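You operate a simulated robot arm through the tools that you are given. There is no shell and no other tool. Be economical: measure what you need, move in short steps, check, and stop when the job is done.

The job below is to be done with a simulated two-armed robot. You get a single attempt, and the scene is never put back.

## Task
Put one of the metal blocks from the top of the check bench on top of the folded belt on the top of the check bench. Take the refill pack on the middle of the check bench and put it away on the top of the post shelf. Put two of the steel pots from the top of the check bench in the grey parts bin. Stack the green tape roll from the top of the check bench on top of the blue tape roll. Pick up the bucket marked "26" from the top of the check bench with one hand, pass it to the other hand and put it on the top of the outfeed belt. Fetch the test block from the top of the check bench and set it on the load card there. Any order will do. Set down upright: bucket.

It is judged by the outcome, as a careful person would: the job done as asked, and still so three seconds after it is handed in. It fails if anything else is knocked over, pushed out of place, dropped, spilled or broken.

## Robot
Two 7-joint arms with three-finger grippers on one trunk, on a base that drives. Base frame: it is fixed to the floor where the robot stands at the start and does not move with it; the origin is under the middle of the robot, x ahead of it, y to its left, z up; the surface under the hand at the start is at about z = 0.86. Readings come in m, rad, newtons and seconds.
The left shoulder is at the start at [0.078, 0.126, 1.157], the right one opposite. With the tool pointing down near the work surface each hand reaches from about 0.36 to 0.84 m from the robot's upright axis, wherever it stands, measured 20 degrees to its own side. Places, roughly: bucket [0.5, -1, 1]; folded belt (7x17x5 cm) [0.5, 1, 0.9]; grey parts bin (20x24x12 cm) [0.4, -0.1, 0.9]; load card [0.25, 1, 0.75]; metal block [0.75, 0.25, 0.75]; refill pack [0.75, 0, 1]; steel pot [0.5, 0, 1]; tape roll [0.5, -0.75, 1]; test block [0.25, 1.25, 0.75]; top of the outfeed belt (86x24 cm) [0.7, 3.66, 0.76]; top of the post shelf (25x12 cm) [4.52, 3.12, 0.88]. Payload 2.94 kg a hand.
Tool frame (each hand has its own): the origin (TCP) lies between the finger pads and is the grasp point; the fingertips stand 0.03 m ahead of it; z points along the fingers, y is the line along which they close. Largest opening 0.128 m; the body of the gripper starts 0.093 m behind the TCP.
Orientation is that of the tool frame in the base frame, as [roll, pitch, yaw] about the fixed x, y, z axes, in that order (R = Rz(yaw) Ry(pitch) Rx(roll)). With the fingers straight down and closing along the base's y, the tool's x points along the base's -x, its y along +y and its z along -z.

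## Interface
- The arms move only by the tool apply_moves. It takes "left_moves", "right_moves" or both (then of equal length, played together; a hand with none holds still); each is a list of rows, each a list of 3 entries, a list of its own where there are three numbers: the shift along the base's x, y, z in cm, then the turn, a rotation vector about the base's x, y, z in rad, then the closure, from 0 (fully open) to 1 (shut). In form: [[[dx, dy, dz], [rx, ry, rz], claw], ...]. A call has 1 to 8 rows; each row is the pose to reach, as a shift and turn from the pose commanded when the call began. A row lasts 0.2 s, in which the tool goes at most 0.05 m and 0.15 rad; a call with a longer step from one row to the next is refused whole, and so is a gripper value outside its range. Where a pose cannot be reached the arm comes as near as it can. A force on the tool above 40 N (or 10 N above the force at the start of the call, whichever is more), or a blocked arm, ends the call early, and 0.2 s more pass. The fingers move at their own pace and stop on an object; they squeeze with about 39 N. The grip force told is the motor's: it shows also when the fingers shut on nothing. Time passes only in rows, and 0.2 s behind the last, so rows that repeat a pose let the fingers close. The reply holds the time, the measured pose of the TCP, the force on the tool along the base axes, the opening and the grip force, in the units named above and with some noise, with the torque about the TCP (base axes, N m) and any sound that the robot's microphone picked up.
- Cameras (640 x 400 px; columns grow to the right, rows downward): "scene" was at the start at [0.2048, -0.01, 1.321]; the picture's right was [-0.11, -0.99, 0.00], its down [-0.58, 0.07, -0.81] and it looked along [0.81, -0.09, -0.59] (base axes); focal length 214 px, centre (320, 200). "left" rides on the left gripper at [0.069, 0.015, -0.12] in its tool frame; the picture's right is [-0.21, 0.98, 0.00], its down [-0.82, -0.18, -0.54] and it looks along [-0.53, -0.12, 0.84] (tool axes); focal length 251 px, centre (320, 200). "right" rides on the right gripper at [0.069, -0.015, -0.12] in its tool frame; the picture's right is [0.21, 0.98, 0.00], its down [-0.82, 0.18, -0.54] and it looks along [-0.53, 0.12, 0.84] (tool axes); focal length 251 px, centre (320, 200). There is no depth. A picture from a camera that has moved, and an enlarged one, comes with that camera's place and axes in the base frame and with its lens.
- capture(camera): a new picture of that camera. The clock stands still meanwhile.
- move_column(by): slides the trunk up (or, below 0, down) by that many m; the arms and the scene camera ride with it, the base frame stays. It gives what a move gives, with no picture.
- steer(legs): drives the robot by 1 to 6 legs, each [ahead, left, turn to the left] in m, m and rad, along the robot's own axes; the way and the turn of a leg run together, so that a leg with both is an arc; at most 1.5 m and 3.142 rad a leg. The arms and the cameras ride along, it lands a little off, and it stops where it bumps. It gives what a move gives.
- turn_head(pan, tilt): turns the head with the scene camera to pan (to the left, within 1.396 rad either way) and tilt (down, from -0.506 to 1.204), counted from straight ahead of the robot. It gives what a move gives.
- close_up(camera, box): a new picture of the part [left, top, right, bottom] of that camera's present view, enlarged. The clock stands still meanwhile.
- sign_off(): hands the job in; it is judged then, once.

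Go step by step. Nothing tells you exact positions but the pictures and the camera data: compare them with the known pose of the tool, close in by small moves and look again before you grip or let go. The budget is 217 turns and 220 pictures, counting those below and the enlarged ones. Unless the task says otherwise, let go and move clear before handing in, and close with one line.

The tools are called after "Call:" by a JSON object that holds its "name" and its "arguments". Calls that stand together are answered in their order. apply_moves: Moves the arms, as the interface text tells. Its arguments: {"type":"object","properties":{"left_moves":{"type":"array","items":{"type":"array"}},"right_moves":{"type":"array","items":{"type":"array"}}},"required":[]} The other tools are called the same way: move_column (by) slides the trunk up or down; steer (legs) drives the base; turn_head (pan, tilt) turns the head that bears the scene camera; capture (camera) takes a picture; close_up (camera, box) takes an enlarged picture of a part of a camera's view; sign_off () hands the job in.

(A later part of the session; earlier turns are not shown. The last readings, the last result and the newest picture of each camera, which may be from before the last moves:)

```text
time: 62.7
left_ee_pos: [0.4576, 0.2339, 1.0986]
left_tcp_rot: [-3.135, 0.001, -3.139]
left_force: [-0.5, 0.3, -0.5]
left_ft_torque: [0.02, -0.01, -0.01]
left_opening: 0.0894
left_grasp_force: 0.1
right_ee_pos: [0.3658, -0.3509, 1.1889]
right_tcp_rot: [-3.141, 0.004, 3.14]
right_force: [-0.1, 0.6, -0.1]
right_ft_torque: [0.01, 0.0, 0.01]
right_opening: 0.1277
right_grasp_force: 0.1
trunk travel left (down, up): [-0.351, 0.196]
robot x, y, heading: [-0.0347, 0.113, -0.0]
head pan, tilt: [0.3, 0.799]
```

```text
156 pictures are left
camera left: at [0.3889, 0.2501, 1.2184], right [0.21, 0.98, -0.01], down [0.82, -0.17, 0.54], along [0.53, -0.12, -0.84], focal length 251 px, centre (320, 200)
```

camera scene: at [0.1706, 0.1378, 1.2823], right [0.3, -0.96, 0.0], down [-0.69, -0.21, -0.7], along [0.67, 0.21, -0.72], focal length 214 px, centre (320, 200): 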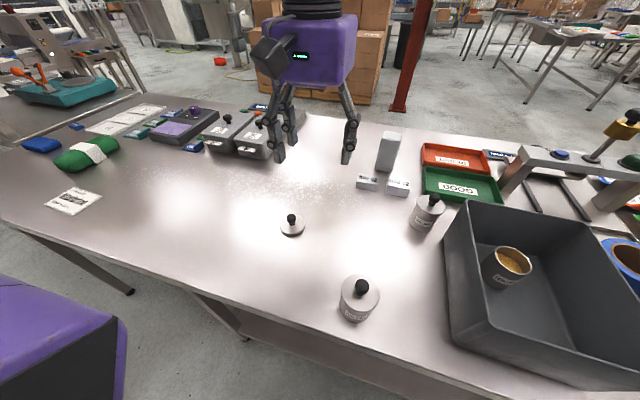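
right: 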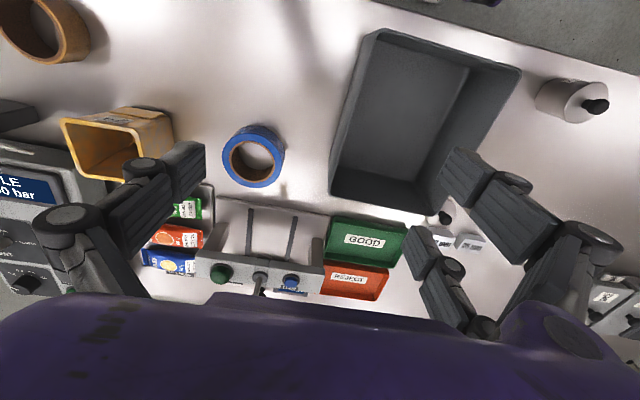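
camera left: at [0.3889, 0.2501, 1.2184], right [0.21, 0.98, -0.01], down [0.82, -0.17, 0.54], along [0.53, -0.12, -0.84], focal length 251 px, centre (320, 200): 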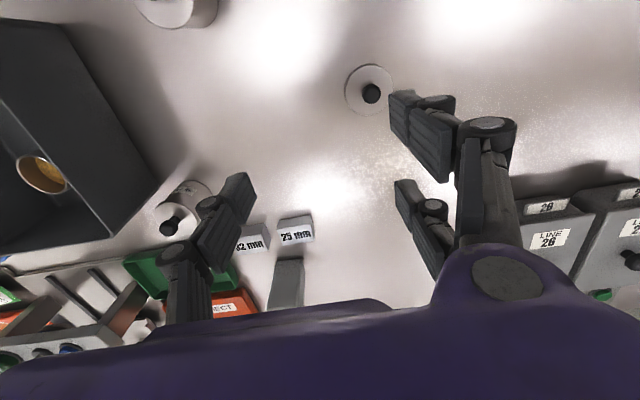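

Lid knob at about [0.457, 0.2985]. Moving over it and descending so the fingertips straddle the knob just above the disc.

Call:
{"name": "apply_moves", "arguments": {"left_moves": [[[0, 4, -2], [0, 0, 0], 0.45], [[0, 6.4, -5], [0, 0, 0], 0.5], [[0, 6.4, -9], [0, 0, 0], 0.5], [[0, 6.4, -13], [0, 0, 0], 0.5]]}}

Call:
{"name": "close_up", "arguments": {"camera": "left", "box": [200, 50, 440, 250]}}

Call:
{"name": "close_up", "arguments": {"camera": "scene", "box": [230, 150, 350, 250]}}

```text
time: 63.7
left_ee_pos: [0.4577, 0.2972, 0.9695]
left_tcp_rot: [-3.135, 0.0, -3.139]
left_force: [-0.8, -0.5, -0.5]
left_ft_torque: [-0.02, 0.01, 0.02]
left_opening: 0.064
left_grasp_force: 0.1
right_ee_pos: [0.3672, -0.3496, 1.1893]
right_tcp_rot: [3.141, 0.0, 3.141]
right_force: [-0.2, 0.0, 0.7]
right_ft_torque: [-0.03, -0.01, 0.03]
right_opening: 0.1282
right_grasp_force: 0.0
trunk travel left (down, up): [-0.351, 0.196]
robot x, y, heading: [-0.0339, 0.1118, -0.0]
head pan, tilt: [0.3, 0.799]
```

```text
2.00 times, centred on (320, 150) of left
camera zoom: at [0.3899, 0.3135, 1.0886], right [0.21, 0.98, -0.01], down [0.82, -0.17, 0.54], along [0.53, -0.12, -0.84], focal length 503 px, centre (320, 300)
```

zoom: 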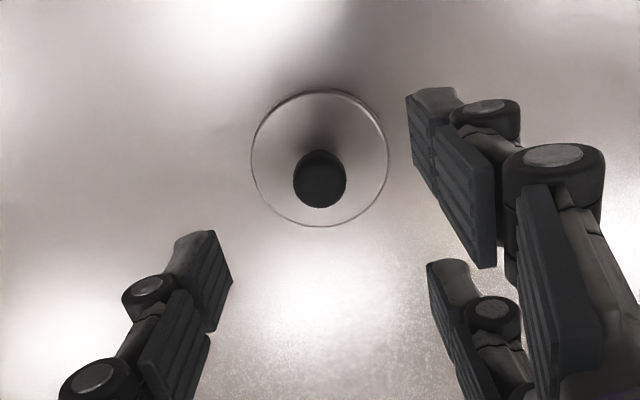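

```text
4.00 times, centred on (290, 200) of scene
camera zoom: at [0.1713, 0.1381, 1.2823], right [0.3, -0.96, 0.0], down [-0.69, -0.21, -0.7], along [0.67, 0.21, -0.72], focal length 858 px, centre (440, 200)
```

zoom: 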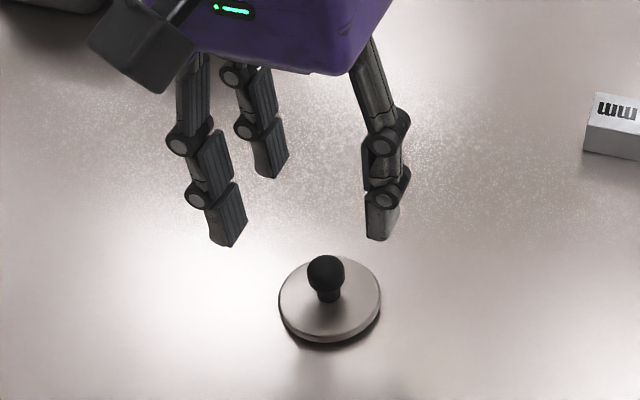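

Centred. Descend and close on the knob.

Call:
{"name": "apply_moves", "arguments": {"left_moves": [[[0.1, 0, -3], [0, 0, 0], 0.5], [[0.1, 0, -5.5], [0, 0, 0], 0.5], [[0.1, 0, -6.4], [0, 0, 0], 0.6], [[0.1, 0, -6.4], [0, 0, 0], 0.75], [[0.1, 0, -6.4], [0, 0, 0], 0.95], [[0.1, 0, -6.4], [0, 0, 0], 0.95]]}}

Call:
{"name": "close_up", "arguments": {"camera": "scene", "box": [230, 150, 350, 250]}}

```text
time: 65.1
left_ee_pos: [0.4579, 0.2971, 0.9043]
left_tcp_rot: [-3.135, 0.001, -3.139]
left_force: [0.0, 0.0, 1.2]
left_ft_torque: [0.02, 0.01, 0.0]
left_opening: 0.0066
left_grasp_force: 0.3
right_ee_pos: [0.3657, -0.3503, 1.189]
right_tcp_rot: [3.141, 0.002, 3.141]
right_force: [-0.2, 0.6, -0.5]
right_ft_torque: [0.0, -0.02, 0.03]
right_opening: 0.1279
right_grasp_force: 0.2
trunk travel left (down, up): [-0.351, 0.196]
robot x, y, heading: [-0.0309, 0.1107, -0.003]
head pan, tilt: [0.3, 0.799]
```

```text
4.00 times, centred on (290, 200) of scene
camera zoom: at [0.1706, 0.1379, 1.2824], right [0.3, -0.96, 0.0], down [-0.68, -0.21, -0.7], along [0.67, 0.21, -0.72], focal length 858 px, centre (440, 200)
```

zoom: 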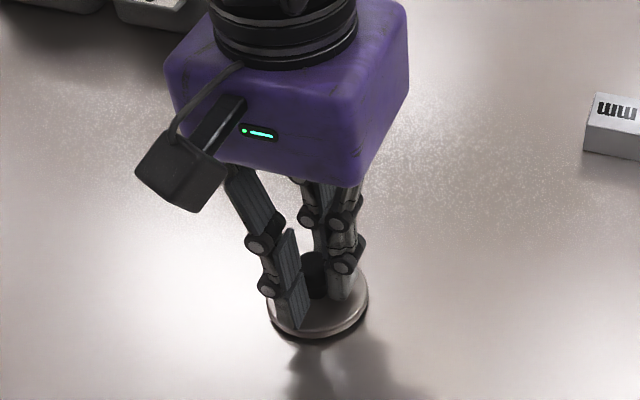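

The knob slipped between the paired fingers, so nothing was gripped. Better: grip the disc's edge with just the fingertips. Open, rise and look.

Call:
{"name": "apply_moves", "arguments": {"left_moves": [[[0, 0, 0], [0, 0, 0], 0.7], [[0, 0, 0], [0, 0, 0], 0.4], [[0, 0, 2], [0, 0, 0], 0.35], [[0, 0, 6], [0, 0, 0], 0.35]]}}

Call:
{"name": "close_up", "arguments": {"camera": "left", "box": [200, 50, 440, 250]}}

Call:
{"name": "close_up", "arguments": {"camera": "scene", "box": [230, 150, 350, 250]}}

```text
time: 66.1
left_ee_pos: [0.4562, 0.2967, 0.967]
left_tcp_rot: [-3.134, -0.001, -3.139]
left_force: [-0.5, -0.7, 0.7]
left_ft_torque: [-0.01, -0.01, 0.02]
left_opening: 0.0831
left_grasp_force: 0.0
right_ee_pos: [0.3654, -0.3511, 1.1891]
right_tcp_rot: [3.141, 0.003, 3.141]
right_force: [0.0, -0.1, 1.5]
right_ft_torque: [0.04, 0.0, -0.03]
right_opening: 0.1278
right_grasp_force: 0.0
trunk travel left (down, up): [-0.351, 0.196]
robot x, y, heading: [-0.0295, 0.1159, 0.001]
head pan, tilt: [0.3, 0.799]
```

```text
2.00 times, centred on (320, 150) of left
camera zoom: at [0.388, 0.3136, 1.0856], right [0.21, 0.98, -0.01], down [0.82, -0.17, 0.54], along [0.53, -0.12, -0.84], focal length 503 px, centre (320, 300)
```

zoom: 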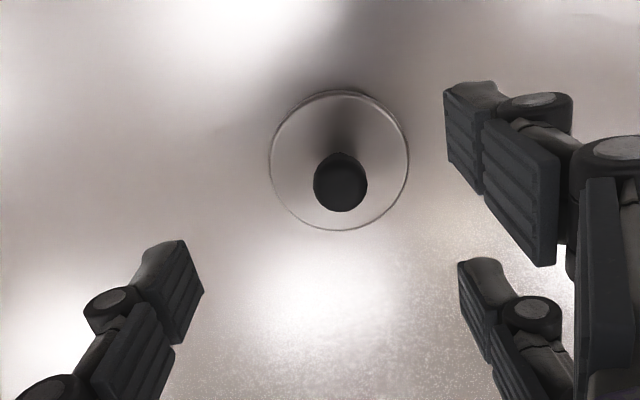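

```text
4.00 times, centred on (290, 200) of scene
camera zoom: at [0.1697, 0.1378, 1.2825], right [0.3, -0.96, 0.0], down [-0.68, -0.21, -0.7], along [0.67, 0.21, -0.72], focal length 858 px, centre (440, 200)
```

zoom: 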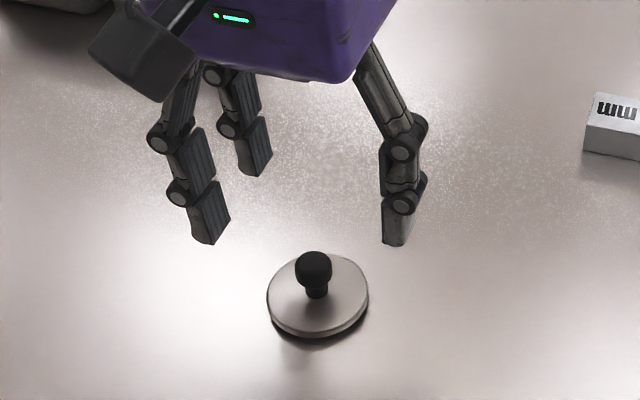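

Disc centre at [0.456, 0.3055]. Going down with tips just above the bench and closing on the disc edge.

Call:
{"name": "apply_moves", "arguments": {"left_moves": [[[0, 0.9, -3], [0, 0, 0], 0.35], [[0, 0.9, -6], [0, 0, 0], 0.35], [[0, 0.9, -7.3], [0, 0, 0], 0.35], [[0, 0.9, -7.3], [0, 0, 0], 0.5], [[0, 0.9, -7.3], [0, 0, 0], 0.62], [[0, 0.9, -7.3], [0, 0, 0], 0.62]]}}

Call:
{"name": "close_up", "arguments": {"camera": "scene", "box": [230, 150, 350, 250]}}

Call:
{"name": "close_up", "arguments": {"camera": "left", "box": [200, 50, 440, 250]}}

```text
time: 67.5
left_ee_pos: [0.4582, 0.3054, 0.8919]
left_tcp_rot: [-3.134, 0.0, -3.138]
left_force: [1.3, 0.6, 1.3]
left_ft_torque: [0.01, -0.02, 0.01]
left_opening: 0.054
left_grasp_force: 38.9
right_ee_pos: [0.365, -0.3512, 1.1898]
right_tcp_rot: [3.141, 0.003, -3.14]
right_force: [-0.2, -0.4, 0.3]
right_ft_torque: [0.0, -0.01, -0.03]
right_opening: 0.1281
right_grasp_force: 0.2
trunk travel left (down, up): [-0.351, 0.196]
robot x, y, heading: [-0.0325, 0.1112, 0.002]
head pan, tilt: [0.3, 0.799]
```

```text
4.00 times, centred on (290, 200) of scene
camera zoom: at [0.1706, 0.1379, 1.2824], right [0.3, -0.96, 0.0], down [-0.68, -0.21, -0.7], along [0.67, 0.21, -0.72], focal length 858 px, centre (440, 200)
```

zoom: 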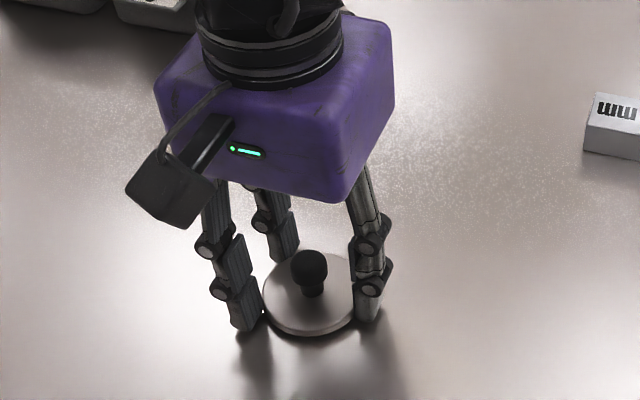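

```text
2.00 times, centred on (320, 150) of left
camera zoom: at [0.3902, 0.3215, 1.0122], right [0.21, 0.98, -0.01], down [0.82, -0.17, 0.54], along [0.53, -0.12, -0.84], focal length 503 px, centre (320, 300)
```

zoom: 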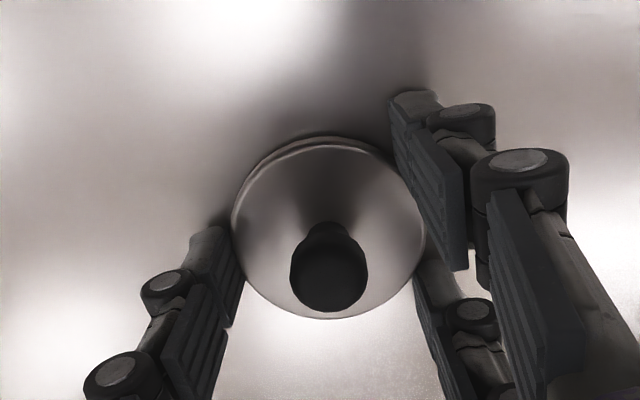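

A firm tripod grip on the lid. Lift and drive the base to put it over the pot in the bin.

Call:
{"name": "apply_moves", "arguments": {"left_moves": [[[0, 0, 2], [0, 0, 0], 0.62], [[0, 0, 6], [0, 0, 0], 0.62], [[0, 0, 10.5], [0, 0, 0], 0.62], [[0, 0, 15], [0, 0, 0], 0.62], [[0, 0, 17], [0, 0, 0], 0.62]]}}

Call:
{"name": "steer", "arguments": {"legs": [[0, -0.448, 0]]}}

Call:
{"name": "turn_head", "arguments": {"pan": 0.2, "tilt": 0.85}}

Call:
{"name": "capture", "arguments": {"camera": "scene"}}

Call:
{"name": "capture", "arguments": {"camera": "left"}}

```text
time: 68.7
left_ee_pos: [0.4581, 0.3066, 1.06]
left_tcp_rot: [-3.137, -0.002, -3.138]
left_force: [0.1, 1.4, -0.6]
left_ft_torque: [-0.02, 0.02, 0.04]
left_opening: 0.0539
left_grasp_force: 39.3
right_ee_pos: [0.3662, -0.3508, 1.1895]
right_tcp_rot: [-3.141, 0.002, -3.141]
right_force: [-0.1, -0.7, -0.4]
right_ft_torque: [0.0, 0.01, 0.02]
right_opening: 0.1279
right_grasp_force: 0.0
trunk travel left (down, up): [-0.351, 0.196]
robot x, y, heading: [-0.0303, 0.1107, -0.005]
head pan, tilt: [0.3, 0.799]
```

```text
time: 73.1
left_ee_pos: [0.4585, -0.1308, 1.061]
left_tcp_rot: [-3.133, 0.0, -3.138]
left_force: [-0.1, 0.2, -1.5]
left_ft_torque: [0.03, 0.03, -0.02]
left_opening: 0.0539
left_grasp_force: 39.5
right_ee_pos: [0.3669, -0.791, 1.1884]
right_tcp_rot: [-3.141, 0.003, -3.14]
right_force: [0.2, -0.6, -0.3]
right_ft_torque: [0.02, 0.01, 0.0]
right_opening: 0.1281
right_grasp_force: 0.0
trunk travel left (down, up): [-0.351, 0.196]
robot x, y, heading: [-0.0323, -0.3261, -0.003]
head pan, tilt: [0.3, 0.799]
```

```text
time: 73.8
left_ee_pos: [0.4592, -0.1312, 1.0613]
left_tcp_rot: [-3.136, 0.001, -3.138]
left_force: [0.7, -0.7, -0.9]
left_ft_torque: [-0.01, 0.01, 0.01]
left_opening: 0.0542
left_grasp_force: 39.3
right_ee_pos: [0.3656, -0.7902, 1.1891]
right_tcp_rot: [-3.141, 0.001, -3.14]
right_force: [-0.5, -0.8, -0.1]
right_ft_torque: [0.01, 0.0, 0.0]
right_opening: 0.1283
right_grasp_force: 0.0
trunk travel left (down, up): [-0.351, 0.196]
robot x, y, heading: [-0.0291, -0.3273, -0.001]
head pan, tilt: [0.201, 0.85]
```

```text
148 pictures are left
camera scene: at [0.1704, -0.3102, 1.2783], right [0.2, -0.98, 0.0], down [-0.74, -0.15, -0.66], along [0.65, 0.13, -0.75], focal length 214 px, centre (320, 200)
```

scene: 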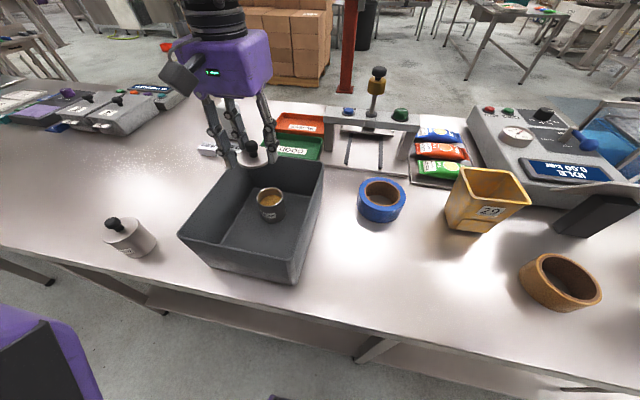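

```text
147 pictures are left
camera left: at [0.3905, -0.1155, 1.1799], right [0.21, 0.98, -0.01], down [0.82, -0.17, 0.54], along [0.53, -0.12, -0.84], focal length 251 px, centre (320, 200)
```

left: 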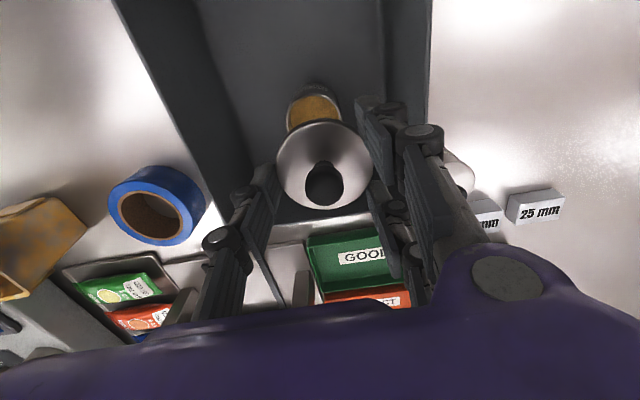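

Call:
{"name": "close_up", "arguments": {"camera": "scene", "box": [220, 130, 320, 230]}}

Call:
{"name": "close_up", "arguments": {"camera": "left", "box": [250, 60, 390, 220]}}

```text
4.00 times, centred on (270, 180) of scene
camera zoom: at [0.1704, -0.3102, 1.2783], right [0.2, -0.98, 0.0], down [-0.74, -0.15, -0.66], along [0.65, 0.13, -0.75], focal length 858 px, centre (520, 280)
```

zoom: 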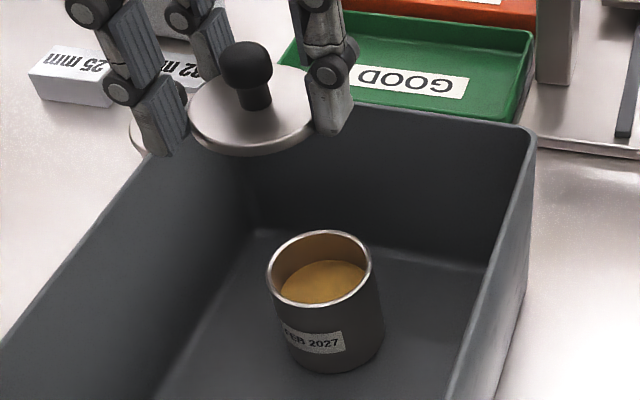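

```text
2.50 times, centred on (320, 140) of left
camera zoom: at [0.3905, -0.1155, 1.1799], right [0.21, 0.98, -0.01], down [0.82, -0.17, 0.54], along [0.53, -0.12, -0.84], focal length 629 px, centre (320, 350)
```

zoom: 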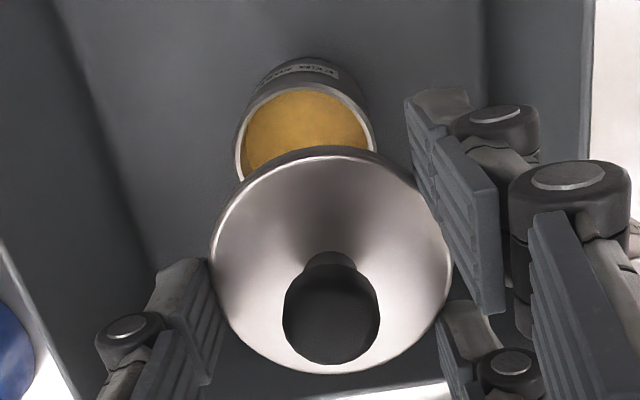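

Pot rim centre at about [0.4605, -0.139]; lid centre is ~5 mm short of the TCP. Adjusting and lowering to just above the rim.

Call:
{"name": "apply_moves", "arguments": {"left_moves": [[[0.7, -1, -2], [0, 0, 0], 0.62], [[0.7, -1, -5], [0, 0, 0], 0.62], [[0.7, -1, -7.5], [0, 0, 0], 0.62], [[0.7, -1, -8.3], [0, 0, 0], 0.62]]}}

Call:
{"name": "close_up", "arguments": {"camera": "scene", "box": [220, 130, 320, 230]}}

Call:
{"name": "close_up", "arguments": {"camera": "left", "box": [250, 60, 390, 220]}}

```text
time: 74.8
left_ee_pos: [0.4637, -0.1416, 0.9762]
left_tcp_rot: [-3.134, 0.0, -3.137]
left_force: [0.3, 0.2, -1.1]
left_ft_torque: [-0.01, -0.01, -0.04]
left_opening: 0.0539
left_grasp_force: 39.3
right_ee_pos: [0.3664, -0.7915, 1.1883]
right_tcp_rot: [3.14, 0.001, -3.14]
right_force: [0.8, 0.4, -0.4]
right_ft_torque: [-0.04, 0.0, -0.02]
right_opening: 0.128
right_grasp_force: 0.1
trunk travel left (down, up): [-0.351, 0.196]
robot x, y, heading: [-0.0318, -0.3277, 0.002]
head pan, tilt: [0.201, 0.85]
```

```text
4.00 times, centred on (270, 180) of scene
camera zoom: at [0.1704, -0.3102, 1.2783], right [0.2, -0.98, 0.0], down [-0.74, -0.15, -0.66], along [0.65, 0.13, -0.75], focal length 858 px, centre (520, 280)
```

zoom: 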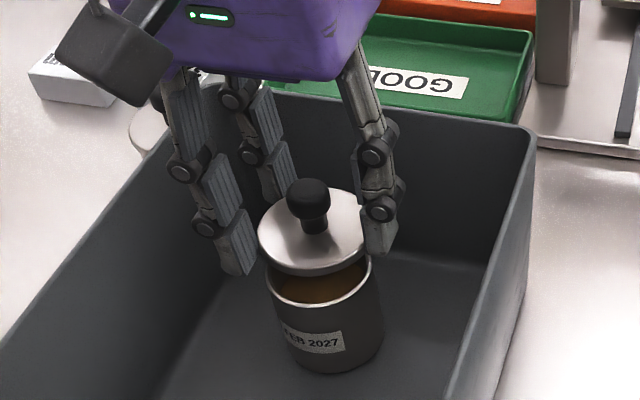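

```text
2.50 times, centred on (320, 140) of left
camera zoom: at [0.3968, -0.1257, 1.0963], right [0.21, 0.98, -0.01], down [0.82, -0.17, 0.54], along [0.53, -0.12, -0.84], focal length 629 px, centre (320, 350)
```

zoom: 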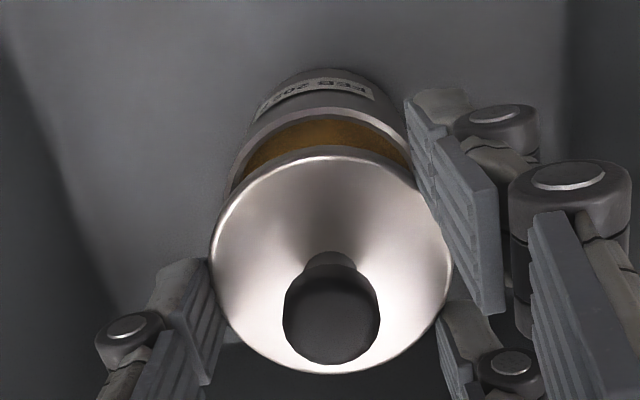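

The lid is aligned over the pot within a couple of millimetres. Lowering gently until it touches.

Call:
{"name": "apply_moves", "arguments": {"left_moves": [[[-0.05, 0, -0.8], [0, 0, 0], 0.62], [[-0.05, 0, -1.5], [0, 0, 0], 0.62], [[-0.05, 0, -1.9], [0, 0, 0], 0.62], [[-0.05, 0, -2.2], [0, 0, 0], 0.62]]}}

Call:
{"name": "close_up", "arguments": {"camera": "scene", "box": [220, 130, 320, 230]}}

Call:
{"name": "close_up", "arguments": {"camera": "left", "box": [250, 60, 390, 220]}}

```text
time: 75.8
left_ee_pos: [0.4655, -0.1415, 0.9599]
left_tcp_rot: [-3.134, 0.009, -3.139]
left_force: [-0.9, 8.5, 37.2]
left_ft_torque: [0.44, -0.39, 0.19]
left_opening: 0.0541
left_grasp_force: 39.5
right_ee_pos: [0.3641, -0.7891, 1.1901]
right_tcp_rot: [3.141, 0.002, -3.139]
right_force: [0.7, -0.2, 0.5]
right_ft_torque: [0.0, 0.01, 0.0]
right_opening: 0.1281
right_grasp_force: 0.0
trunk travel left (down, up): [-0.351, 0.196]
robot x, y, heading: [-0.0286, -0.3259, 0.005]
head pan, tilt: [0.201, 0.85]
```

```text
4.00 times, centred on (270, 180) of scene
camera zoom: at [0.1674, -0.3099, 1.2792], right [0.2, -0.98, 0.0], down [-0.73, -0.15, -0.66], along [0.65, 0.13, -0.75], focal length 858 px, centre (520, 280)
```

zoom: 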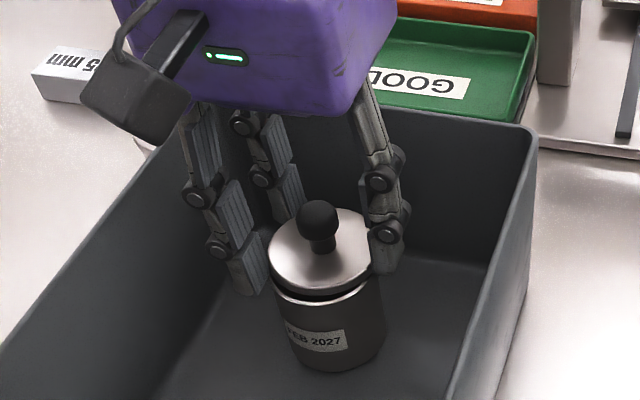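

```text
2.50 times, centred on (320, 140) of left
camera zoom: at [0.3958, -0.1257, 1.079], right [0.21, 0.98, -0.01], down [0.82, -0.17, 0.55], along [0.54, -0.12, -0.84], focal length 629 px, centre (320, 350)
```

zoom: 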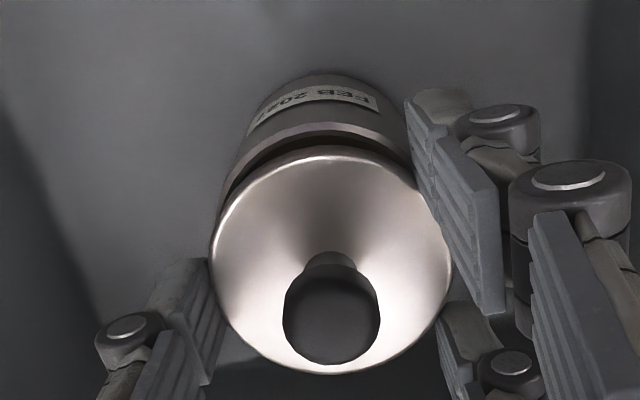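

The plug touches the rim (likely on the far side). Lift a few millimetres, shift 3 mm back, and try again.

Call:
{"name": "apply_moves", "arguments": {"left_moves": [[[0, 0, 1.0], [0, 0, 0], 0.62], [[-0.3, 0, 1.0], [0, 0, 0], 0.62], [[-0.3, 0, 0.5], [0, 0, 0], 0.62], [[-0.3, 0, 0.2], [0, 0, 0], 0.62], [[-0.3, 0, 0.1], [0, 0, 0], 0.62]]}}

Call:
{"name": "close_up", "arguments": {"camera": "scene", "box": [255, 160, 325, 230]}}

```text
time: 77.0
left_ee_pos: [0.4627, -0.1402, 0.9594]
left_tcp_rot: [-3.135, 0.003, -3.137]
left_force: [0.0, 6.5, 32.1]
left_ft_torque: [0.32, -0.61, 0.12]
left_opening: 0.0541
left_grasp_force: 38.6
right_ee_pos: [0.3643, -0.7896, 1.1894]
right_tcp_rot: [-3.141, 0.005, -3.14]
right_force: [0.3, -0.1, 0.1]
right_ft_torque: [0.01, 0.01, -0.04]
right_opening: 0.1284
right_grasp_force: 0.0
trunk travel left (down, up): [-0.351, 0.196]
robot x, y, heading: [-0.0271, -0.3235, -0.001]
head pan, tilt: [0.201, 0.85]
```

```text
5.71 times, centred on (290, 195) of scene
camera zoom: at [0.1683, -0.3102, 1.2789], right [0.2, -0.98, 0.0], down [-0.73, -0.15, -0.66], along [0.65, 0.13, -0.75], focal length 1226 px, centre (491, 229)
```

zoom: 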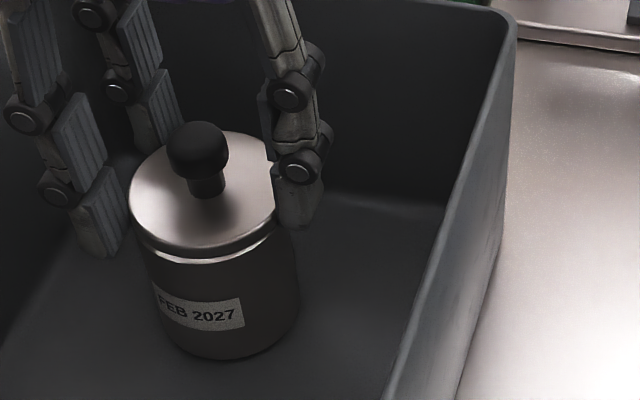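

Nearly seated; contact remains on the far rim. Shift 3 mm further toward me and press lightly.

Call:
{"name": "apply_moves", "arguments": {"left_moves": [[[0, 0, 0.7], [0, 0, 0], 0.62], [[-0.3, 0.1, 0.7], [0, 0, 0], 0.62], [[-0.3, 0.1, 0.3], [0, 0, 0], 0.62], [[-0.3, 0.1, 0.0], [0, 0, 0], 0.62], [[-0.3, 0.1, -0.1], [0, 0, 0], 0.62]]}}

Call:
{"name": "close_up", "arguments": {"camera": "scene", "box": [255, 160, 325, 230]}}

Call:
{"name": "close_up", "arguments": {"camera": "left", "box": [250, 60, 390, 220]}}

```text
time: 78.2
left_ee_pos: [0.4582, -0.1404, 0.9568]
left_tcp_rot: [-3.134, 0.001, -3.139]
left_force: [-2.5, 0.4, 7.9]
left_ft_torque: [0.1, 0.45, -0.03]
left_opening: 0.0539
left_grasp_force: 38.9
right_ee_pos: [0.366, -0.7894, 1.1904]
right_tcp_rot: [-3.141, 0.001, -3.14]
right_force: [-0.3, -0.2, 1.0]
right_ft_torque: [-0.01, 0.02, -0.02]
right_opening: 0.128
right_grasp_force: 0.0
trunk travel left (down, up): [-0.351, 0.196]
robot x, y, heading: [-0.0293, -0.3233, -0.001]
head pan, tilt: [0.201, 0.85]
heard: snap
```

```text
5.71 times, centred on (290, 195) of scene
camera zoom: at [0.1695, -0.3104, 1.2785], right [0.2, -0.98, 0.0], down [-0.74, -0.15, -0.66], along [0.65, 0.13, -0.75], focal length 1226 px, centre (491, 229)
```

zoom: 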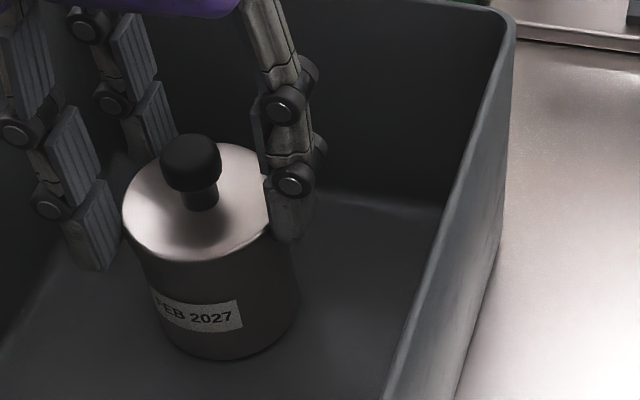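

```text
2.50 times, centred on (320, 140) of left
camera zoom: at [0.39, -0.1251, 1.0761], right [0.21, 0.98, -0.01], down [0.82, -0.17, 0.54], along [0.53, -0.12, -0.84], focal length 629 px, centre (320, 350)
```

zoom: 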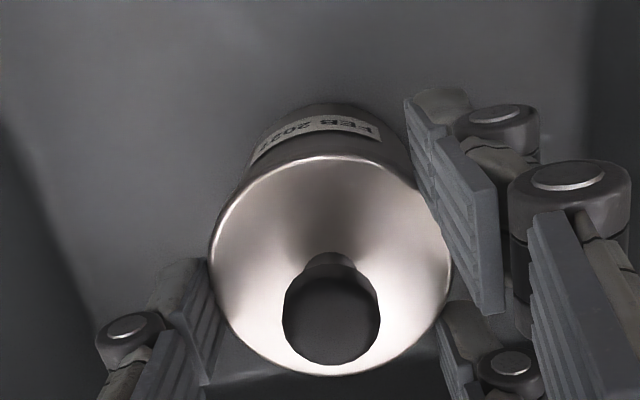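

A snap — the lid is back on. Release and rise.

Call:
{"name": "apply_moves", "arguments": {"left_moves": [[[0, 0, 0.1], [0, 0, 0], 0.5], [[0, 0, 0.1], [0, 0, 0], 0.35], [[0, 0, 0.1], [0, 0, 0], 0.35], [[0, 0, 4], [0, 0, 0], 0.35], [[0, 0, 8], [0, 0, 0], 0.35], [[0, 0, 12], [0, 0, 0], 0.3], [[0, 2, 14], [0, 0, 0], 0.3]]}}

Call:
{"name": "close_up", "arguments": {"camera": "scene", "box": [160, 120, 340, 290]}}

```text
time: 79.8
left_ee_pos: [0.457, -0.1189, 1.0969]
left_tcp_rot: [-3.132, -0.003, -3.138]
left_force: [0.1, 0.4, -0.2]
left_ft_torque: [-0.03, 0.01, 0.01]
left_opening: 0.0898
left_grasp_force: 0.1
right_ee_pos: [0.3651, -0.79, 1.1893]
right_tcp_rot: [-3.14, 0.0, -3.14]
right_force: [-0.3, -0.2, 0.1]
right_ft_torque: [-0.04, -0.01, 0.0]
right_opening: 0.128
right_grasp_force: 0.1
trunk travel left (down, up): [-0.351, 0.196]
robot x, y, heading: [-0.0321, -0.3298, -0.0]
head pan, tilt: [0.201, 0.85]
```

```text
2.35 times, centred on (250, 205) of scene
camera zoom: at [0.17, -0.3089, 1.2784], right [0.2, -0.98, 0.0], down [-0.74, -0.15, -0.66], along [0.65, 0.13, -0.75], focal length 505 px, centre (485, 188)
```

zoom: 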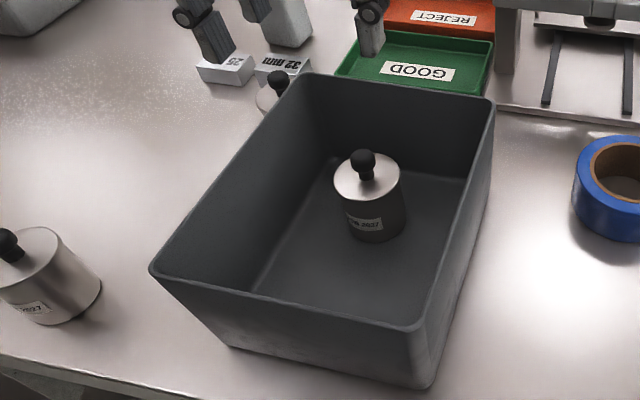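

One pot is fully in the bin. Now for the JUL pot: drive left a bit and bring the hand above it.

Call:
{"name": "steer", "arguments": {"legs": [[0.05, 0.11, 0]]}}

Call:
{"name": "apply_moves", "arguments": {"left_moves": [[[2.5, 0, 0], [0, 0, 0], 0.3], [[4.5, 0, 0], [0, 0, 0], 0.3], [[4.5, 0, -2], [0, 0, 0], 0.3]]}}

Call:
{"name": "capture", "arguments": {"camera": "left"}}

Call:
{"name": "capture", "arguments": {"camera": "scene"}}

```text
time: 81.4
left_ee_pos: [0.5077, -0.0104, 1.0961]
left_tcp_rot: [-3.135, 0.0, -3.139]
left_force: [-0.4, 0.0, 0.5]
left_ft_torque: [-0.02, -0.02, 0.02]
left_opening: 0.0899
left_grasp_force: 0.1
right_ee_pos: [0.4153, -0.6811, 1.1886]
right_tcp_rot: [3.141, 0.003, -3.141]
right_force: [0.6, 0.4, -0.4]
right_ft_torque: [-0.01, 0.02, 0.01]
right_opening: 0.1282
right_grasp_force: 0.1
trunk travel left (down, up): [-0.351, 0.196]
robot x, y, heading: [0.0212, -0.2194, -0.003]
head pan, tilt: [0.201, 0.85]
```

```text
time: 82.2
left_ee_pos: [0.5527, -0.0091, 1.0749]
left_tcp_rot: [-3.135, 0.0, -3.139]
left_force: [0.6, -0.5, -0.8]
left_ft_torque: [0.02, 0.03, -0.02]
left_opening: 0.0894
left_grasp_force: 0.1
right_ee_pos: [0.4154, -0.68, 1.1892]
right_tcp_rot: [3.141, 0.0, 3.141]
right_force: [-0.7, 1.5, -1.4]
right_ft_torque: [-0.01, 0.01, -0.04]
right_opening: 0.1281
right_grasp_force: 0.1
trunk travel left (down, up): [-0.351, 0.196]
robot x, y, heading: [0.0149, -0.2151, -0.002]
head pan, tilt: [0.201, 0.85]
```

```text
136 pictures are left
camera left: at [0.4847, 0.0064, 1.1957], right [0.21, 0.98, -0.01], down [0.82, -0.17, 0.54], along [0.53, -0.12, -0.84], focal length 251 px, centre (320, 200)
```

left: 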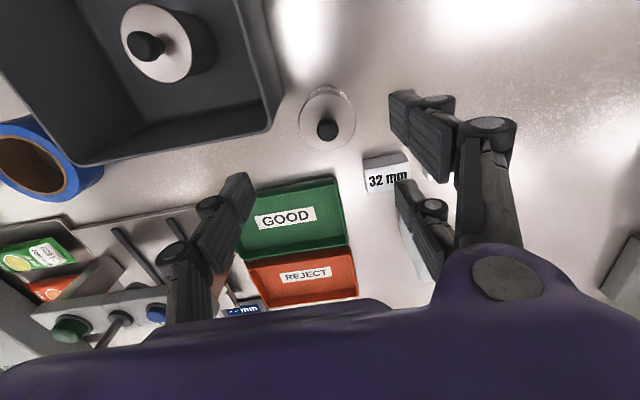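

```text
135 pictures are left
camera scene: at [0.2201, -0.2002, 1.2783], right [0.2, -0.98, 0.0], down [-0.74, -0.15, -0.66], along [0.65, 0.13, -0.75], focal length 214 px, centre (320, 200)
```

scene: 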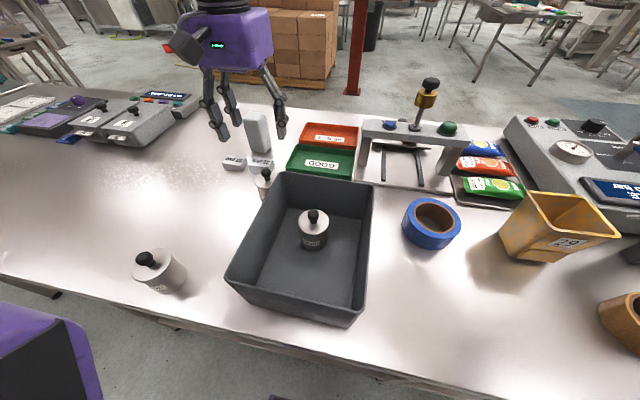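

JUL pot lid centre ≈[0.557, -0.004]. Yaw the hand ~25° so the single finger clears the bin, then lower fingertips to the lid edge.

Call:
{"name": "apply_moves", "arguments": {"left_moves": [[[0.4, 0.5, -1], [0, 0, 0.15], 0.35], [[0.4, 0.5, -2], [0, 0, 0.3], 0.35], [[0.4, 0.5, -4], [0, 0, 0.45], 0.35], [[0.4, 0.5, -7], [0, 0, 0.45], 0.35]]}}

Call:
{"name": "close_up", "arguments": {"camera": "left", "box": [200, 50, 440, 250]}}

Call:
{"name": "close_up", "arguments": {"camera": "scene", "box": [200, 110, 320, 210]}}

```text
time: 83.2
left_ee_pos: [0.5565, -0.0051, 1.0063]
left_tcp_rot: [-3.133, 0.0, -2.686]
left_force: [0.1, -0.1, 0.7]
left_ft_torque: [0.03, 0.02, 0.0]
left_opening: 0.0831
left_grasp_force: 0.0
right_ee_pos: [0.4161, -0.6812, 1.1891]
right_tcp_rot: [3.141, -0.001, -3.139]
right_force: [0.2, 0.4, 0.6]
right_ft_torque: [-0.02, -0.03, -0.01]
right_opening: 0.128
right_grasp_force: 0.1
trunk travel left (down, up): [-0.351, 0.196]
robot x, y, heading: [0.0214, -0.2168, 0.002]
head pan, tilt: [0.201, 0.85]
```

```text
2.00 times, centred on (320, 150) of left
camera zoom: at [0.4891, -0.0218, 1.1258], right [-0.24, 0.97, -0.01], down [0.82, 0.2, 0.54], along [0.53, 0.12, -0.84], focal length 503 px, centre (320, 300)
```

zoom: 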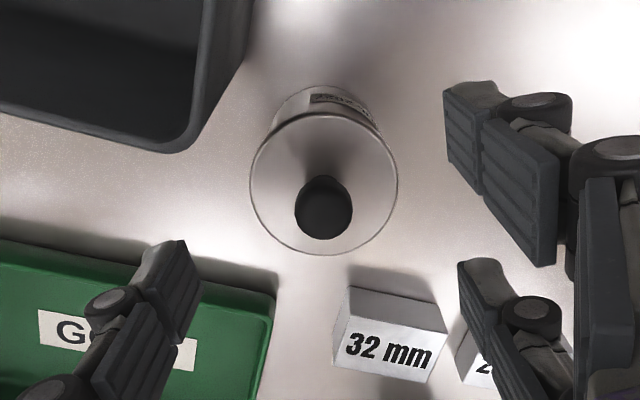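

```text
4.00 times, centred on (260, 160) of scene
camera zoom: at [0.2207, -0.2003, 1.2782], right [0.2, -0.98, 0.0], down [-0.74, -0.15, -0.66], along [0.65, 0.13, -0.75], focal length 858 px, centre (560, 360)
```

zoom: 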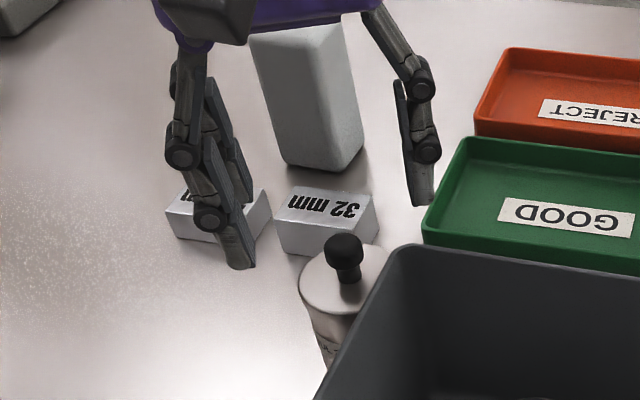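

Well aligned. Lower so the tips reach the lid edge and squeeze.

Call:
{"name": "apply_moves", "arguments": {"left_moves": [[[0.1, 0, -2.5], [0, 0, 0], 0.35], [[0.1, 0, -4.5], [0, 0, 0], 0.35], [[0.1, 0, -5.3], [0, 0, 0], 0.35], [[0.1, 0, -5.3], [0, 0, 0], 0.5], [[0.1, 0, -5.3], [0, 0, 0], 0.62], [[0.1, 0, -5.3], [0, 0, 0], 0.62]]}}

Call:
{"name": "close_up", "arguments": {"camera": "left", "box": [200, 50, 440, 250]}}

Call:
{"name": "close_up", "arguments": {"camera": "scene", "box": [200, 110, 320, 210]}}

```text
time: 84.6
left_ee_pos: [0.556, -0.0062, 0.954]
left_tcp_rot: [-3.134, 0.0, -2.69]
left_force: [-0.3, 0.7, -0.7]
left_ft_torque: [0.03, 0.05, 0.02]
left_opening: 0.0557
left_grasp_force: 38.8
right_ee_pos: [0.4161, -0.6806, 1.189]
right_tcp_rot: [3.141, 0.001, 3.141]
right_force: [0.0, 0.3, 0.1]
right_ft_torque: [-0.03, 0.03, 0.01]
right_opening: 0.1282
right_grasp_force: 0.1
trunk travel left (down, up): [-0.351, 0.196]
robot x, y, heading: [0.0172, -0.2155, -0.002]
head pan, tilt: [0.201, 0.85]
heard: snap
```

```text
2.00 times, centred on (320, 150) of left
camera zoom: at [0.4896, -0.0214, 1.0724], right [-0.23, 0.97, -0.01], down [0.82, 0.2, 0.54], along [0.53, 0.12, -0.84], focal length 503 px, centre (320, 300)
```

zoom: 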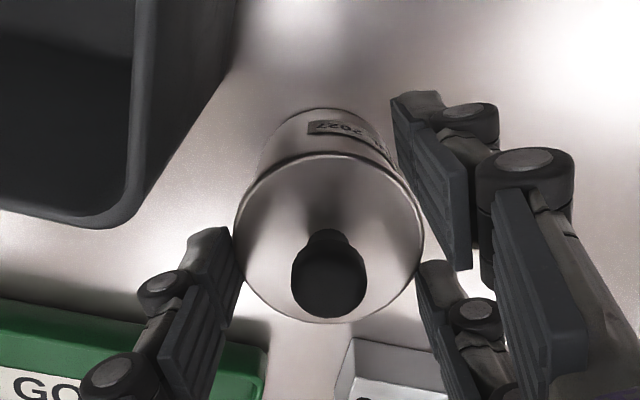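

```text
4.00 times, centred on (260, 160) of scene
camera zoom: at [0.2201, -0.2005, 1.2783], right [0.2, -0.98, 0.0], down [-0.74, -0.15, -0.66], along [0.65, 0.13, -0.75], focal length 858 px, centre (560, 360)
```

zoom: 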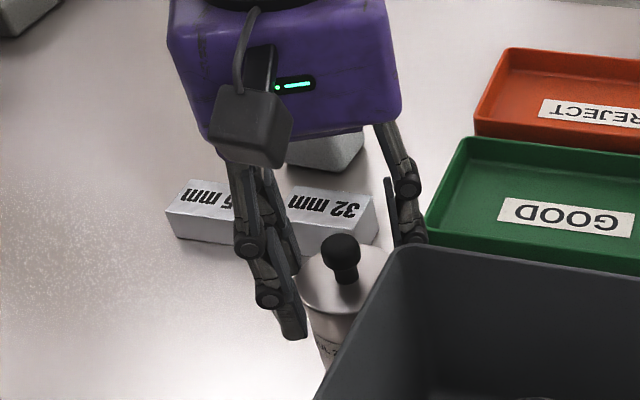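

The lid popped loose as expected and is held. Lift it and set it down on free bench at about [0.50, 0.13].

Call:
{"name": "apply_moves", "arguments": {"left_moves": [[[0, 0, 1], [0, 0, 0], 0.62], [[0, 0, 4], [0, 0, 0], 0.62], [[-1, 3.5, 5], [0, 0, 0], 0.62], [[-3, 7.5, 5], [0, 0, 0], 0.62], [[-5, 11.5, 4], [0, 0, 0], 0.62], [[-6, 13.5, 0], [0, 0, 0], 0.62], [[-6, 13.5, -3], [0, 0, 0], 0.62]]}}

Call:
{"name": "capture", "arguments": {"camera": "scene"}}

Call:
{"name": "capture", "arguments": {"camera": "left"}}

```text
time: 86.2
left_ee_pos: [0.4998, 0.128, 0.923]
left_tcp_rot: [-3.134, 0.0, -2.69]
left_force: [0.1, -0.5, -0.6]
left_ft_torque: [0.03, 0.02, -0.03]
left_opening: 0.0554
left_grasp_force: 39.5
right_ee_pos: [0.4169, -0.6826, 1.1892]
right_tcp_rot: [-3.14, 0.001, 3.14]
right_force: [-0.1, 0.8, 0.2]
right_ft_torque: [0.02, -0.01, -0.04]
right_opening: 0.1279
right_grasp_force: 0.1
trunk travel left (down, up): [-0.351, 0.196]
robot x, y, heading: [0.0189, -0.2125, -0.001]
head pan, tilt: [0.201, 0.85]
```

```text
130 pictures are left
camera scene: at [0.2205, -0.2013, 1.2783], right [0.2, -0.98, 0.0], down [-0.74, -0.15, -0.66], along [0.65, 0.13, -0.75], focal length 214 px, centre (320, 200)
```

scene: 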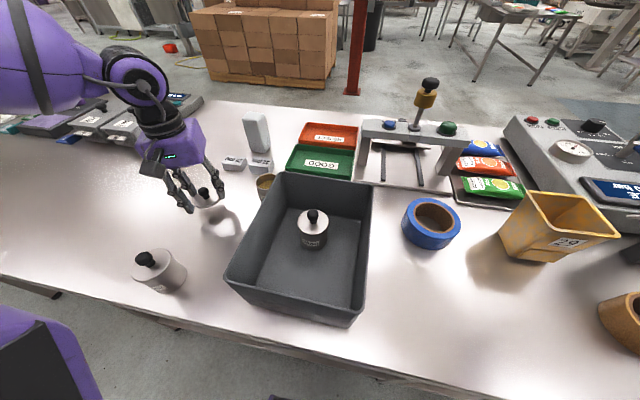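

```text
129 pictures are left
camera left: at [0.4315, 0.113, 1.042], right [-0.23, 0.97, -0.01], down [0.82, 0.2, 0.54], along [0.53, 0.12, -0.84], focal length 251 px, centre (320, 200)
```

left: 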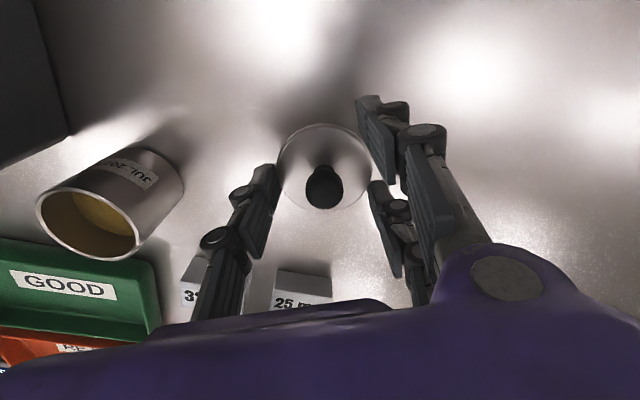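

Setting the lid down and releasing.

Call:
{"name": "apply_moves", "arguments": {"left_moves": [[[0, 0, -1.5], [0, 0, 0], 0.62], [[0, 0, -2.4], [0, 0, 0], 0.62], [[0, 0, -2.8], [0, 0, 0], 0.62], [[0, 0, -2.8], [0, 0, 0], 0.5], [[0, 0, -2.8], [0, 0, 0], 0.35], [[0, 0, 1], [0, 0, 0], 0.3], [[0, 0, 5], [0, 0, 0], 0.3], [[0, 0, 9], [0, 0, 0], 0.3]]}}

Call:
{"name": "apply_moves", "arguments": {"left_moves": [[[1.6, -3, 2.5], [0, 0, 0], 0.3], [[3.2, -6.4, 4], [0, 0, 0], 0.3], [[4.8, -10, 4], [0, 0, 0], 0.3], [[5.7, -13.4, 4], [0, 0, 0], 0.3]]}}

Call:
{"name": "capture", "arguments": {"camera": "left"}}

Call:
{"name": "capture", "arguments": {"camera": "scene"}}

```text
time: 88.0
left_ee_pos: [0.4974, 0.1284, 1.0128]
left_tcp_rot: [-3.137, -0.002, -2.688]
left_force: [-0.6, 0.0, -0.1]
left_ft_torque: [0.0, -0.01, 0.0]
left_opening: 0.0897
left_grasp_force: 0.1
right_ee_pos: [0.4149, -0.6816, 1.1891]
right_tcp_rot: [3.141, 0.002, 3.142]
right_force: [0.1, -1.4, -0.8]
right_ft_torque: [0.05, -0.01, 0.02]
right_opening: 0.1281
right_grasp_force: 0.2
trunk travel left (down, up): [-0.351, 0.196]
robot x, y, heading: [0.0181, -0.2187, -0.002]
head pan, tilt: [0.201, 0.85]
```

```text
time: 89.0
left_ee_pos: [0.556, -0.0067, 1.0553]
left_tcp_rot: [-3.135, -0.001, -2.687]
left_force: [0.1, -0.1, 0.7]
left_ft_torque: [0.01, 0.0, 0.04]
left_opening: 0.0895
left_grasp_force: 0.0
right_ee_pos: [0.4159, -0.6827, 1.1893]
right_tcp_rot: [-3.141, -0.001, -3.141]
right_force: [0.4, -0.3, 0.1]
right_ft_torque: [-0.01, -0.01, -0.02]
right_opening: 0.1282
right_grasp_force: 0.1
trunk travel left (down, up): [-0.351, 0.196]
robot x, y, heading: [0.0196, -0.2177, -0.001]
head pan, tilt: [0.201, 0.85]
```

```text
128 pictures are left
camera left: at [0.4877, -0.0222, 1.1744], right [-0.23, 0.97, -0.01], down [0.82, 0.2, 0.54], along [0.53, 0.12, -0.84], focal length 251 px, centre (320, 200)
```

left: 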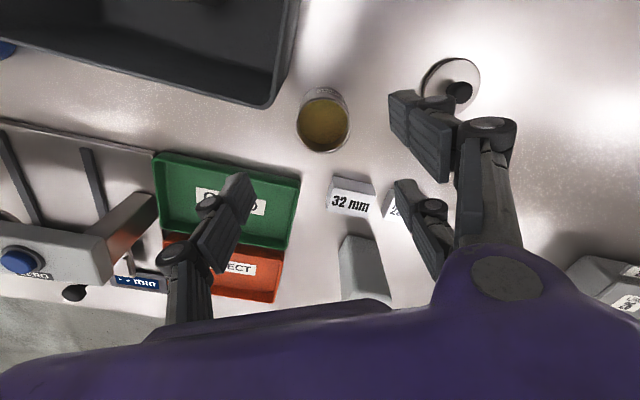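

```text
127 pictures are left
camera scene: at [0.2204, -0.202, 1.2783], right [0.2, -0.98, 0.0], down [-0.74, -0.15, -0.66], along [0.65, 0.13, -0.75], focal length 214 px, centre (320, 200)
```

scene: 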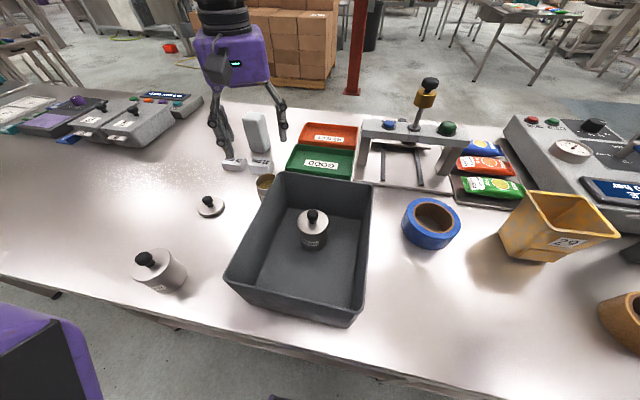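

Body centre ≈[0.558, -0.005]. Descend and grip it.

Call:
{"name": "apply_moves", "arguments": {"left_moves": [[[0.2, 0.1, -4.5], [0, 0, 0], 0.3], [[0.2, 0.1, -9], [0, 0, 0], 0.3], [[0.2, 0.1, -13], [0, 0, 0], 0.3], [[0.2, 0.1, -15.3], [0, 0, 0], 0.3], [[0.2, 0.1, -15.3], [0, 0, 0], 0.5], [[0.2, 0.1, -15.3], [0, 0, 0], 0.7], [[0.2, 0.1, -15.3], [0, 0, 0], 0.7]]}}

Call:
{"name": "apply_moves", "arguments": {"left_moves": [[[0, 0, 2], [0, 0, 0], 0.7], [[0, 0, 6], [0, 0, 0], 0.7], [[0, 0, 10], [0, 0, 0], 0.7], [[0, 0, 14], [0, 0, 0], 0.7], [[0, 0, 17.5], [0, 0, 0], 0.7]]}}

Call:
{"name": "capture", "arguments": {"camera": "left"}}

Call:
{"name": "capture", "arguments": {"camera": "scene"}}

```text
time: 90.6
left_ee_pos: [0.5586, -0.0046, 0.9014]
left_tcp_rot: [-3.134, 0.001, -2.69]
left_force: [0.6, 1.7, 9.5]
left_ft_torque: [0.32, 0.03, 0.03]
left_opening: 0.0486
left_grasp_force: 38.8
right_ee_pos: [0.4152, -0.6809, 1.1897]
right_tcp_rot: [-3.141, 0.003, 3.141]
right_force: [0.0, -0.1, -0.2]
right_ft_torque: [-0.03, 0.03, 0.01]
right_opening: 0.1278
right_grasp_force: 0.0
trunk travel left (down, up): [-0.351, 0.196]
robot x, y, heading: [0.0216, -0.2181, -0.005]
head pan, tilt: [0.201, 0.85]
```

```text
time: 91.8
left_ee_pos: [0.5587, -0.0045, 1.0765]
left_tcp_rot: [-3.134, 0.0, -2.69]
left_force: [-0.3, -1.0, -3.6]
left_ft_torque: [0.01, 0.01, 0.01]
left_opening: 0.0486
left_grasp_force: 39.2
right_ee_pos: [0.4144, -0.6811, 1.1885]
right_tcp_rot: [-3.141, 0.002, -3.14]
right_force: [0.2, 0.1, -0.4]
right_ft_torque: [0.03, 0.0, 0.01]
right_opening: 0.128
right_grasp_force: 0.0
trunk travel left (down, up): [-0.351, 0.196]
robot x, y, heading: [0.0184, -0.2121, 0.002]
head pan, tilt: [0.201, 0.85]
```

```text
126 pictures are left
camera left: at [0.4896, -0.0193, 1.1956], right [-0.23, 0.97, -0.01], down [0.82, 0.2, 0.54], along [0.53, 0.12, -0.84], focal length 251 px, centre (320, 200)
```

left: 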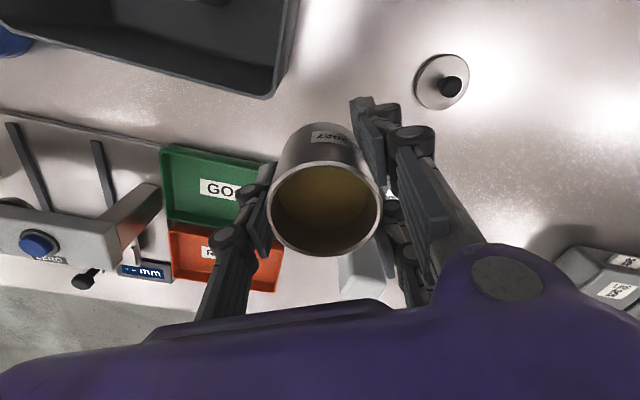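

```text
125 pictures are left
camera scene: at [0.2198, -0.2007, 1.2784], right [0.2, -0.98, 0.0], down [-0.74, -0.15, -0.66], along [0.65, 0.13, -0.75], focal length 214 px, centre (320, 200)
```

scene: 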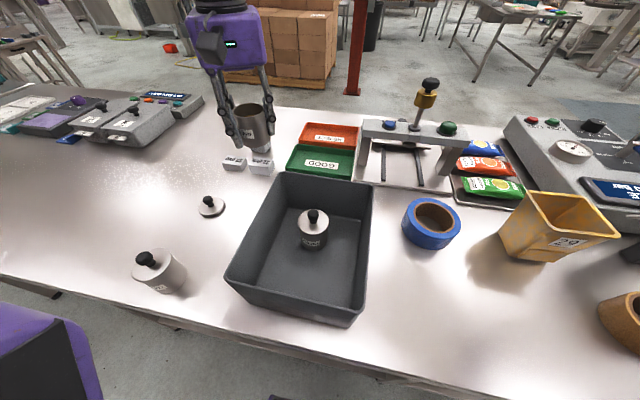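

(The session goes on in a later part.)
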